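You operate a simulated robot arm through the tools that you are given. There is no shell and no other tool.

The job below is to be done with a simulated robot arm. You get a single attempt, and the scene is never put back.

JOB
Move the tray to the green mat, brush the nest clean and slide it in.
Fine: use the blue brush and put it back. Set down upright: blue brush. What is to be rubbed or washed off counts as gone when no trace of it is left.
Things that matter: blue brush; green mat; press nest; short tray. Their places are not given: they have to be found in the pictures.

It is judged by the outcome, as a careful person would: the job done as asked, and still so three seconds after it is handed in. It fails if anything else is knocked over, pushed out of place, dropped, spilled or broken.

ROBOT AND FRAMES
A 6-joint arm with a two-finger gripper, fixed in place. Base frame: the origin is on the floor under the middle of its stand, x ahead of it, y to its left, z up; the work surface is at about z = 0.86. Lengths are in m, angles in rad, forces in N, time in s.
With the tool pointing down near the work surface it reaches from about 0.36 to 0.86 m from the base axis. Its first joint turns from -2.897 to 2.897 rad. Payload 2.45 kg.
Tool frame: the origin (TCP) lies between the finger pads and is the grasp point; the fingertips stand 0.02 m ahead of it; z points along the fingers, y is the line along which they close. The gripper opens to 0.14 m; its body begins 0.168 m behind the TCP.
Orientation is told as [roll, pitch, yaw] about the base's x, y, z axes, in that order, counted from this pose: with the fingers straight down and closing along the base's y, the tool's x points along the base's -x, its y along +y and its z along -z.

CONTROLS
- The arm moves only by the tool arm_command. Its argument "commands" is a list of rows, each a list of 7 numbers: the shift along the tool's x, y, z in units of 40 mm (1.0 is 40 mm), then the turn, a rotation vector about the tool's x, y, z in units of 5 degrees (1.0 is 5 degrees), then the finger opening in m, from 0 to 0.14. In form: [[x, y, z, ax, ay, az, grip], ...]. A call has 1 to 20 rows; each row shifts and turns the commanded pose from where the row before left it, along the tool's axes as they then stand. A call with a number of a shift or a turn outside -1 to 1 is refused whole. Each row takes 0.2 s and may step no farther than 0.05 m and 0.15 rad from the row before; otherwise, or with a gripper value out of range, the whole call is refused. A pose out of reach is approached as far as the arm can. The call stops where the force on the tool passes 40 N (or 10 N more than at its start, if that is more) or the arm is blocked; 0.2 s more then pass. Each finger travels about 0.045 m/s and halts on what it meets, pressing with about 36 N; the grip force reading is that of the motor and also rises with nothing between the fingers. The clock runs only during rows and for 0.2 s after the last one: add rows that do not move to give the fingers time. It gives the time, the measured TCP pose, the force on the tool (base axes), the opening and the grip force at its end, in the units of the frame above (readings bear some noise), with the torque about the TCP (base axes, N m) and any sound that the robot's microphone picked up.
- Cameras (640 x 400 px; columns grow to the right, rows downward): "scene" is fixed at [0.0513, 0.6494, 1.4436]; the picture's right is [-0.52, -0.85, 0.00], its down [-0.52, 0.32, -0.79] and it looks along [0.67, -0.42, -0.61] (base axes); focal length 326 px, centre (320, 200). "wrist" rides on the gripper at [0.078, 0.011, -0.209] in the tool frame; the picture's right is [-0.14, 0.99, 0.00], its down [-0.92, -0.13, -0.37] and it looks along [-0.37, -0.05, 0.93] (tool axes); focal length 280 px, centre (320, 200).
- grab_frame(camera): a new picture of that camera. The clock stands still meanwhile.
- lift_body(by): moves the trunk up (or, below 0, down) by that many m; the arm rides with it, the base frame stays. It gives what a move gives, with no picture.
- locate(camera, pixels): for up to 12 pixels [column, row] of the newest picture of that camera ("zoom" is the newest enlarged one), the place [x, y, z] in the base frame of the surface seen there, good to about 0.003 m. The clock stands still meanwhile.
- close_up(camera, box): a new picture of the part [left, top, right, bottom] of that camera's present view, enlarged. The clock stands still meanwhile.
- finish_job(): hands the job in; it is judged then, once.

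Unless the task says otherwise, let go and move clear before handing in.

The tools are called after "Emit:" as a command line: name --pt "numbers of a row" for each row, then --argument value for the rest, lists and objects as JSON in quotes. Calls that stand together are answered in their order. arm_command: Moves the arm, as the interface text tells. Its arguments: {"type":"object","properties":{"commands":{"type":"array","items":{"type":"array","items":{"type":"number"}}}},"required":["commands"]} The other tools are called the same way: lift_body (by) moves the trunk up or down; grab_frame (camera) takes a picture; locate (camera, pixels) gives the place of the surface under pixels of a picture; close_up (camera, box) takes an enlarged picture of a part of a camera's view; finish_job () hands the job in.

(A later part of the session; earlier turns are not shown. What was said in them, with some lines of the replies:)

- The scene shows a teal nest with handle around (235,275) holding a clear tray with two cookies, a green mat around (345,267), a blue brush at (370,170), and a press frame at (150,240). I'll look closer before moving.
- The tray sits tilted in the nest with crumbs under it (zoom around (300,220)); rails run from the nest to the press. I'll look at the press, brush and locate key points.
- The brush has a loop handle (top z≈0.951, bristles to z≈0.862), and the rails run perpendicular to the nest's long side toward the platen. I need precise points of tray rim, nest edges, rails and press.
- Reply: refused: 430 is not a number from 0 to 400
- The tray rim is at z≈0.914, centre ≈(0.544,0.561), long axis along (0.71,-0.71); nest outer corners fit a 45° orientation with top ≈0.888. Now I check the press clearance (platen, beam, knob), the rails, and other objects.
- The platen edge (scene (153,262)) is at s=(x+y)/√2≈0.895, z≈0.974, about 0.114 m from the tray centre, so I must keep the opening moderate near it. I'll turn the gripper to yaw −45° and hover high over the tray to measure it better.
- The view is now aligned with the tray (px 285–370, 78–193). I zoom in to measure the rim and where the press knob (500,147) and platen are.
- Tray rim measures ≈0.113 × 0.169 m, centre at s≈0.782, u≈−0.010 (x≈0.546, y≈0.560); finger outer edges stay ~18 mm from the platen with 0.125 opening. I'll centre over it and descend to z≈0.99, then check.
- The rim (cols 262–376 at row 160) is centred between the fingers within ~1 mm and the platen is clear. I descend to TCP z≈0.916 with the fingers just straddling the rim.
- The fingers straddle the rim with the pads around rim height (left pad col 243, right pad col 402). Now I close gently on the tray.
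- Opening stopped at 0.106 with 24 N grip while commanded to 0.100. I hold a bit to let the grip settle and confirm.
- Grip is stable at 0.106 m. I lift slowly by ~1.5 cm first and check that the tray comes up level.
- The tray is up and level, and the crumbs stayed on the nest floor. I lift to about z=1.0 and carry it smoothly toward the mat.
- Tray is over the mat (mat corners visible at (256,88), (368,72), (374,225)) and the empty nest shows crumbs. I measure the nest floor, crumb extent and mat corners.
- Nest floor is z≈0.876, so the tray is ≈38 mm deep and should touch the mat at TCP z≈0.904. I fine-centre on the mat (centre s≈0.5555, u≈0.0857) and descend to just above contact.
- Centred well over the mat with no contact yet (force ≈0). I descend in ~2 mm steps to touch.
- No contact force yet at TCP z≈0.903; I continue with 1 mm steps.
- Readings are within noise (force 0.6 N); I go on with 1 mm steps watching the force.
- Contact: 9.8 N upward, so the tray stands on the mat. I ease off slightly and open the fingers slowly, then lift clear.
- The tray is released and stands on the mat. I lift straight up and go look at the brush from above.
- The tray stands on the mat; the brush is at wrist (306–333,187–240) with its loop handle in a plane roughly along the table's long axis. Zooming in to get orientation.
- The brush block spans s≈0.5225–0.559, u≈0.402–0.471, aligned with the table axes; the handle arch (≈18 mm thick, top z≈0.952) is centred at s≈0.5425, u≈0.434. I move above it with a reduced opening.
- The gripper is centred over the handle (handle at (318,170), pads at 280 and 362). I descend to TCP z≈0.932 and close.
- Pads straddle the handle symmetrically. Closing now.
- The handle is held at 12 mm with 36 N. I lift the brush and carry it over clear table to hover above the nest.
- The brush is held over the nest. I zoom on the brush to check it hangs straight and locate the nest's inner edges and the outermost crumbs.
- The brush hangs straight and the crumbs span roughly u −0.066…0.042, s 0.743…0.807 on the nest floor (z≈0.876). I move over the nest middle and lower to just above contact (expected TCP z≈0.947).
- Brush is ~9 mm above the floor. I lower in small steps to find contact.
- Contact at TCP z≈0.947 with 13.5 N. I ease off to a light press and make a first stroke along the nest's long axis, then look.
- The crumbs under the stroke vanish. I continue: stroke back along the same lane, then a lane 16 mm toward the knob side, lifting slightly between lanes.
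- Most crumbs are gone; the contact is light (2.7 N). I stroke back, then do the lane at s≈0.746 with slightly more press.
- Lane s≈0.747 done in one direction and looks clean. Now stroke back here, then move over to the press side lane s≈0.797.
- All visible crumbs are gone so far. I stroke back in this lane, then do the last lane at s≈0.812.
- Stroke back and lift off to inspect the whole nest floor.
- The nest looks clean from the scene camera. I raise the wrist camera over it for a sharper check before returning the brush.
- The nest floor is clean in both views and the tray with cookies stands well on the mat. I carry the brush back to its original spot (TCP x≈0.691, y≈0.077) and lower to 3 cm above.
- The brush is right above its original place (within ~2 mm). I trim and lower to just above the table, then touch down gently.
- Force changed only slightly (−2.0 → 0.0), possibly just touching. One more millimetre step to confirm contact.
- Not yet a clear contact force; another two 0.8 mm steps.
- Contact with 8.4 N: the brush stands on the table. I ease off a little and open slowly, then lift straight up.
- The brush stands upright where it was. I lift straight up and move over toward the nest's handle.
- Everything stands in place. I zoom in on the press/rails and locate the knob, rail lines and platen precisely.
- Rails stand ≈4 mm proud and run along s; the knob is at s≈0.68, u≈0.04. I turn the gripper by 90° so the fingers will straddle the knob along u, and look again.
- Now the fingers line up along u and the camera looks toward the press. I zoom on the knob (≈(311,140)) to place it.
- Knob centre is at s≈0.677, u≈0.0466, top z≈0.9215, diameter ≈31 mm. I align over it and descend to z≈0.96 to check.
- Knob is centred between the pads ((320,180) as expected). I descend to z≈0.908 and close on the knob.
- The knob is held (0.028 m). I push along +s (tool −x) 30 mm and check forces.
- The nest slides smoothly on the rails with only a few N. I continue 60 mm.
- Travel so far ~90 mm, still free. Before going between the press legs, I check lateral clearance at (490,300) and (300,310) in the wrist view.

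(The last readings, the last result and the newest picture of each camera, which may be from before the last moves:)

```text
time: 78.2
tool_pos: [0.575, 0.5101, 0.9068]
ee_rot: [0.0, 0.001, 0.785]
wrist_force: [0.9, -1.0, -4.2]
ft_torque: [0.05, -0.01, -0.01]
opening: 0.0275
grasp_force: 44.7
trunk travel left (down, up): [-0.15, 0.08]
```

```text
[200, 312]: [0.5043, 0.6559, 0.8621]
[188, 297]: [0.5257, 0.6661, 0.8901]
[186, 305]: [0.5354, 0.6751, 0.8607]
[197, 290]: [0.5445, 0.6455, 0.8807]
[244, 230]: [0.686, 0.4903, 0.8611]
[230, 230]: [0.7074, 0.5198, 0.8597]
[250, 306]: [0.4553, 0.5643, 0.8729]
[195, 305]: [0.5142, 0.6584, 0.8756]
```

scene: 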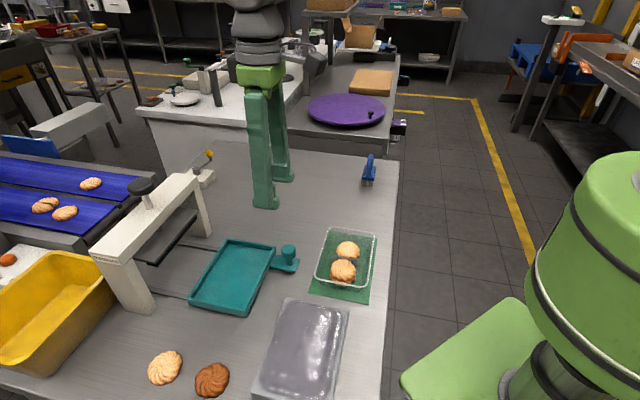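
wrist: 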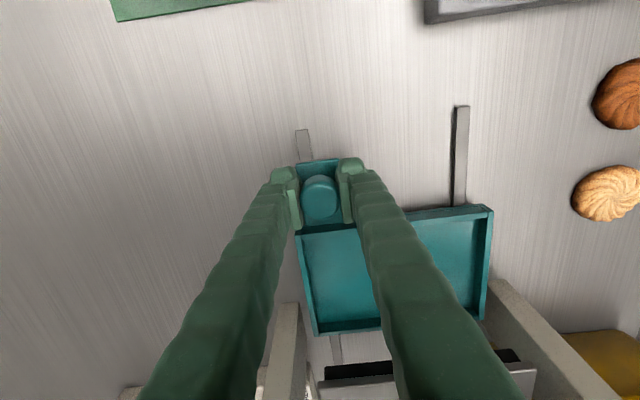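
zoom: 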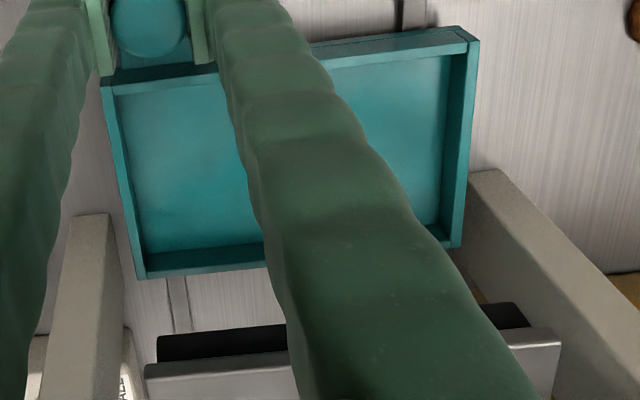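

Clearance to both legs is ~16–18 mm, so the nest fits through. Nest centre is at s≈0.872; press axis is at s≈0.94, so I push another ~50 mm, then feel for the stop.

Emit:
arm_command --pt "-0.15 0 0 0 0 0 0.022" --pt "-0.25 0 0 0 0 0 0.022" --pt "-0.25 0 0 0 0 0 0.022" --pt "-0.25 0 0 0 0 0 0.022" --pt "-0.2 0 0 0 0 0 0.022" --pt "-0.15 0 0 0 0 0 0.022" --pt "0 0 0 0 0 0 0.022"

Emit:
close_up --camera "scene" --box '[80, 130, 300, 330]'

Emit:
grab_frame --camera "wrist"

```text
time: 79.8
tool_pos: [0.6122, 0.5455, 0.9073]
ee_rot: [0.0, 0.0, 0.785]
wrist_force: [3.2, -2.2, -5.4]
ft_torque: [-0.25, 0.22, -0.02]
opening: 0.0275
grasp_force: 45.0
trunk travel left (down, up): [-0.15, 0.08]
```

```text
2.00 times, centred on (190, 230) of scene
```

zoom: 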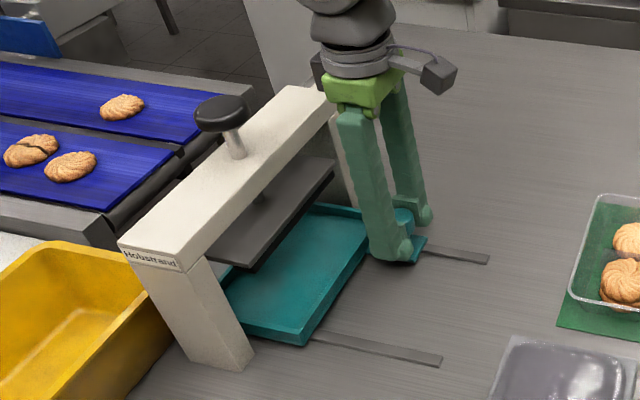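

```text
taken
```

wrist: 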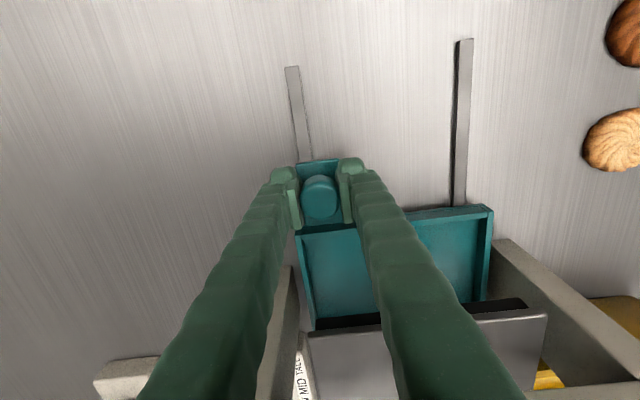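

Nest centre is now at s≈0.924, no stop felt yet. I go on with small steps watching force and sound.

Emit:
arm_command --pt "-0.1 0 0.01 0 0 0 0.022" --pt "-0.1 0 0 0 0 0 0.022" --pt "-0.1 0 0 0 0 0 0.022" --pt "0 0 0 0 0 0 0.022"

Emit:
grab_frame --camera "wrist"

Emit:
close_up --camera "scene" --box '[80, 130, 300, 330]'

```text
time: 80.8
tool_pos: [0.6203, 0.5547, 0.9073]
ee_rot: [0.0, 0.0, 0.785]
wrist_force: [3.7, -2.6, -3.1]
ft_torque: [-0.1, 0.09, 0.02]
opening: 0.0277
grasp_force: 44.7
trunk travel left (down, up): [-0.15, 0.08]
```

```text
taken
```

wrist: 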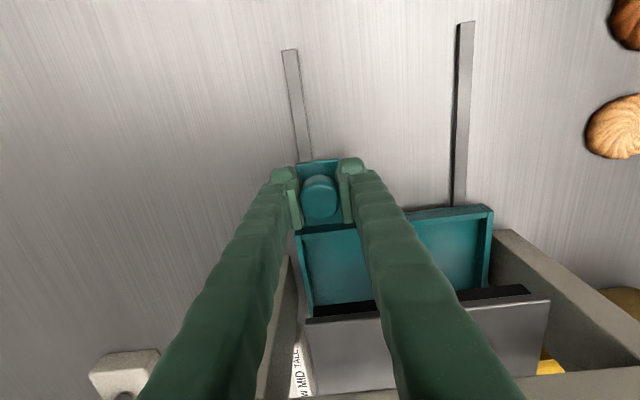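

```text
2.00 times, centred on (190, 230) of scene
```

zoom: 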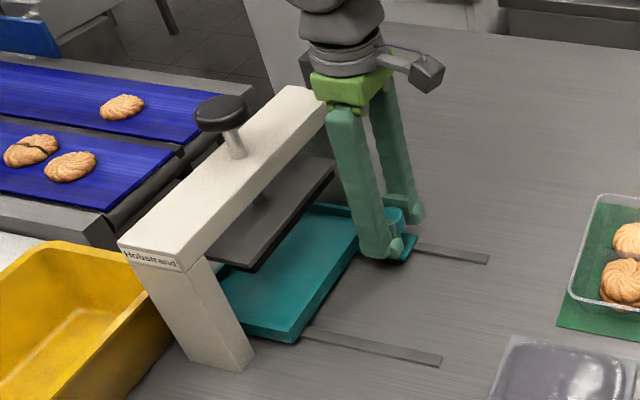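

Still sliding freely (force ≈4 N). I continue in 4 mm steps toward the stop.

Emit:
arm_command --pt "-0.1 0 0 0 0 0 0.022" --pt "-0.1 0 0 0 0 0 0.022" --pt "0 0 0 0 0 0 0.022"

Emit:
grab_frame --camera "wrist"

Emit:
grab_frame --camera "scene"

```text
time: 81.6
tool_pos: [0.6227, 0.5583, 0.9078]
ee_rot: [0.001, 0.003, 0.786]
wrist_force: [-10.7, -17.1, 2.5]
ft_torque: [-0.51, 0.49, -0.01]
opening: 0.0275
grasp_force: 45.1
trunk travel left (down, up): [-0.15, 0.08]
```

```text
taken
```

wrist: 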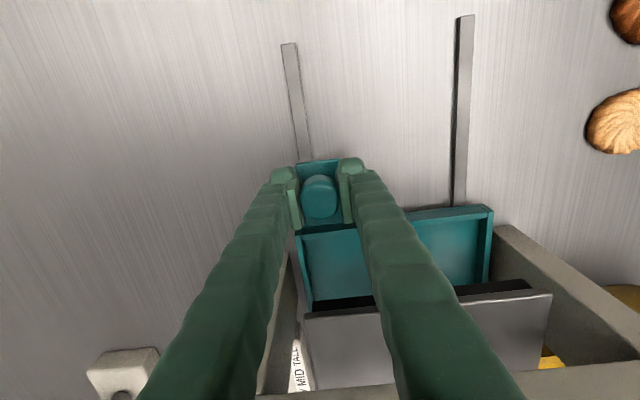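

```text
taken
```

scene: 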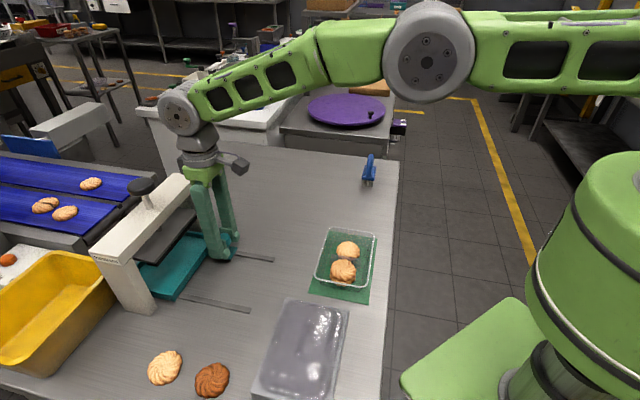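

A firm stop: 20 N along −s acting at nest height, with the nest centre at s≈0.940, right on the press axis. I ease off the push, open the fingers and check.

Emit:
arm_command --pt "0.06 0 0 0 0 0 0.022" --pt "0 0 0 0 0 0 0.022"

```text
time: 82.2
tool_pos: [0.6233, 0.5573, 0.9073]
ee_rot: [0.0, 0.0, 0.785]
wrist_force: [-6.2, -11.0, -2.5]
ft_torque: [-0.03, -0.01, -0.03]
opening: 0.0276
grasp_force: 44.6
trunk travel left (down, up): [-0.15, 0.08]
```

Still ~12 N of push; I ease a bit more before opening.

Emit:
arm_command --pt "0.03 0 0 0 0 0 0.022" --pt "0 0 0 0 0 0 0.022"

```text
time: 82.8
tool_pos: [0.624, 0.558, 0.9074]
ee_rot: [0.001, -0.001, 0.786]
wrist_force: [-0.3, -6.0, -5.3]
ft_torque: [0.14, -0.17, -0.01]
opening: 0.0279
grasp_force: 45.3
trunk travel left (down, up): [-0.15, 0.08]
```

Residual push is small (~4 N). I open the fingers slowly.

Emit:
arm_command --pt "0 0 0 0 0 0 0.03" --pt "0 0 0 0 0 0 0.036" --pt "0 0 0 0 0 0 0.045" --pt "0 0 0 0 0 0 0.055" --pt "0 0 0 0 0 0 0.06" --pt "0 0 0 0 0 0 0.06"

Emit:
grab_frame --camera "wrist"

Emit:
close_up --camera "scene" --box '[80, 130, 300, 330]'

```text
time: 84.2
tool_pos: [0.6217, 0.5566, 0.9068]
ee_rot: [0.002, 0.001, 0.786]
wrist_force: [0.4, 0.6, -0.3]
ft_torque: [-0.01, 0.01, 0.03]
opening: 0.0603
grasp_force: 0.0
trunk travel left (down, up): [-0.15, 0.08]
```

```text
taken
```

wrist: 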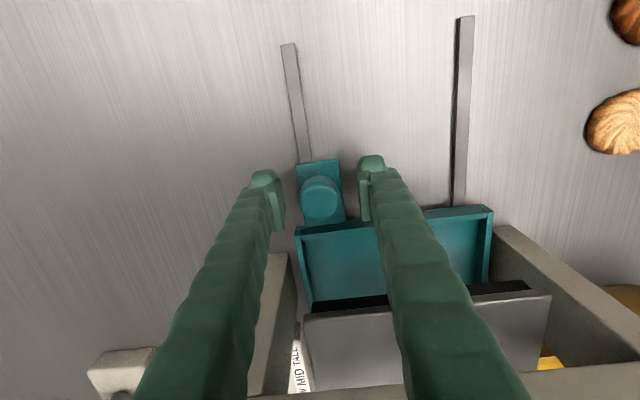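

```text
2.00 times, centred on (190, 230) of scene
```

zoom: 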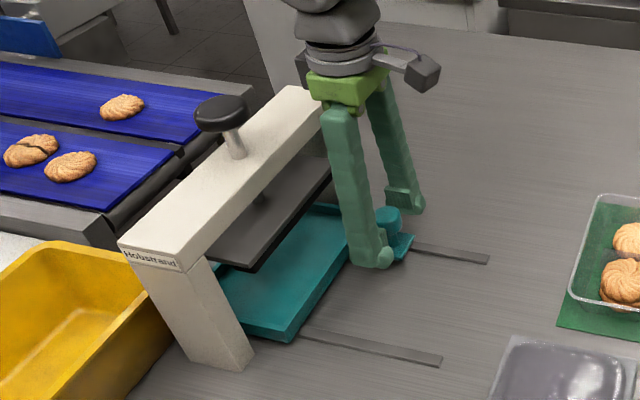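

Released. I lift straight up, back away from the press, and do the final check.

Emit:
arm_command --pt "0 0 -0.4 0 0 0 0.06" --pt "0 0 -0.8 0 0 0 0.06" --pt "0 0 -0.8 0 0 0 0.06" --pt "0 0 -0.8 0 0 0 0.06" --pt "0 0 -0.8 0 0 0 0.06" --pt "0 0 -0.8 0 0 0 0.06" --pt "0.8 0 -0.3 0 0 0 0.06" --pt "0.8 0 0 0 0 0 0.06" --pt "0.8 0 0 0 0 0 0.06" --pt "0.8 0 0 0 0 0 0.06" --pt "0.8 0 0 0 0 0 0.06" --pt "0.8 0 0 0 0 0 0.06" --pt "0 0 0 0 0 0 0.06"

Emit:
grab_frame --camera "scene"

Emit:
grab_frame --camera "wrist"

Emit:
close_up --camera "scene" --box '[100, 170, 260, 330]'

```text
time: 87.0
tool_pos: [0.487, 0.4218, 1.0954]
ee_rot: [0.0, 0.002, 0.787]
wrist_force: [0.0, -0.1, 0.2]
ft_torque: [0.0, 0.02, 0.05]
opening: 0.0601
grasp_force: 0.1
trunk travel left (down, up): [-0.15, 0.08]
```

```text
taken
```

scene: 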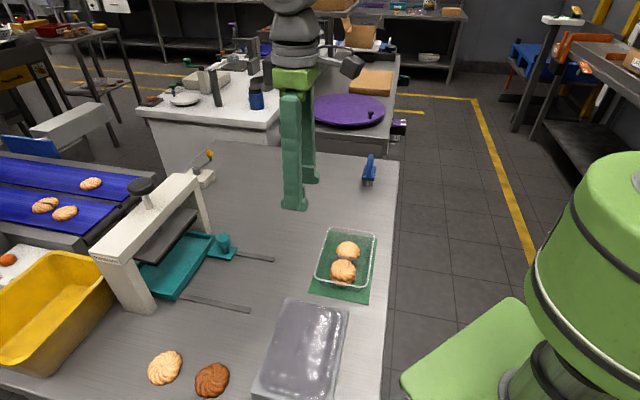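

```text
taken
```

wrist: 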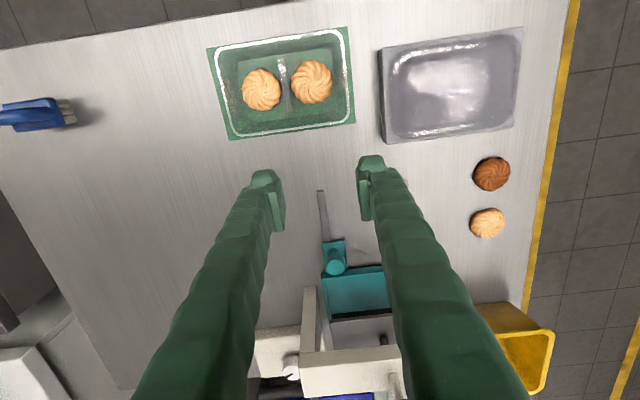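

```text
2.50 times, centred on (180, 250) of scene
```

zoom: 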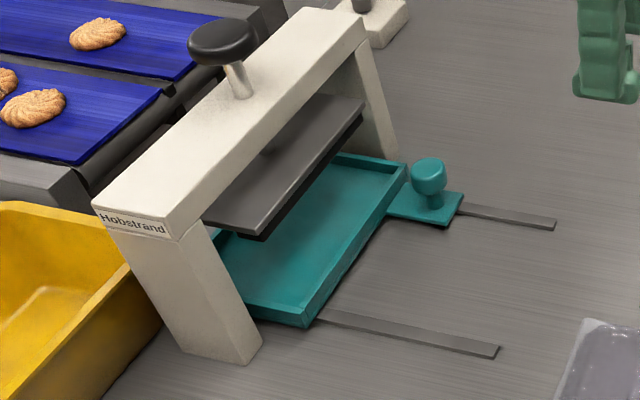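

The nest is in at its stop under the platen, the tray stands on the mat. A last zoom on the brush and the tray before handing in.

Emit:
close_up --camera "scene" --box '[330, 140, 410, 200]'

Emit:
close_up --camera "scene" --box '[290, 210, 400, 320]'

Emit:
close_up --camera "scene" --box '[130, 210, 280, 310]'

Emit:
locate --camera "scene" --pixels '[[370, 158], [369, 172], [368, 184], [223, 240], [177, 298], [213, 236]]'

```text
6.67 times, centred on (370, 170) of scene
```

zoom: 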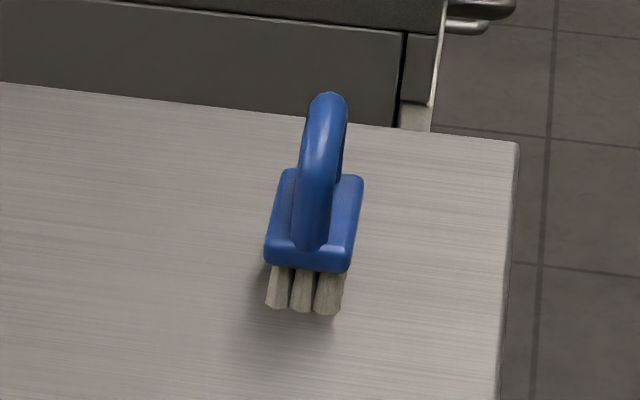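

```text
3.64 times, centred on (345, 265) of scene
```

zoom: 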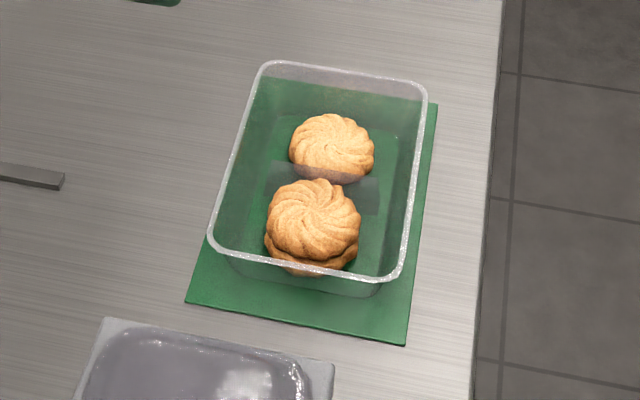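

```text
4.00 times, centred on (205, 260) of scene
```

zoom: 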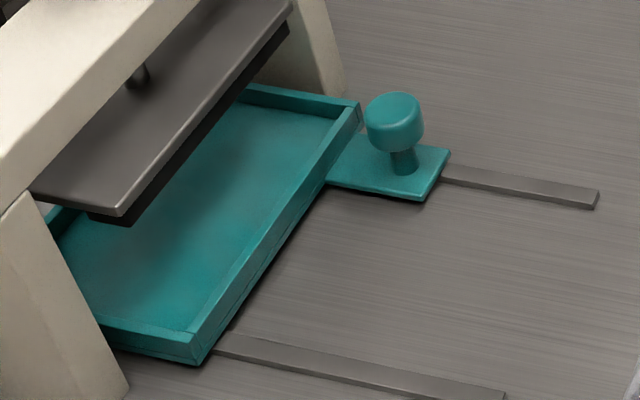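

```text
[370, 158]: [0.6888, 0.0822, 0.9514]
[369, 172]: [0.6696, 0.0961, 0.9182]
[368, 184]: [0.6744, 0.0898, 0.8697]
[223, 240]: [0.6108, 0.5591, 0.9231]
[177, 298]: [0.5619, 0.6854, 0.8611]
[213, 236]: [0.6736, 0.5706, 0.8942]
```

The brush stands upright at its original spot (handle located at the same point within 2 mm). The tray with its cookies rests on the mat, and the nest is clean and seated at the stop under the platen. The gripper is empty and clear, so I hand the job in.

Emit:
finish_job

```text
The job is handed in.
```

The job is done and handed in; I don't have the verdict.

- **Tray:** it stands on the green mat with its cookies still in it.
- **Nest:** I brushed all of the crumbs off with the blue brush, and both camera views showed a clean floor before I moved it. I then slid it along its rails by the knob until it met a firm stop under the press.
- **Brush:** it is back upright in its original place, within about 2 mm.

The final pictures showed nothing else knocked over or moved. The gripper was empty and clear of everything when I handed in.
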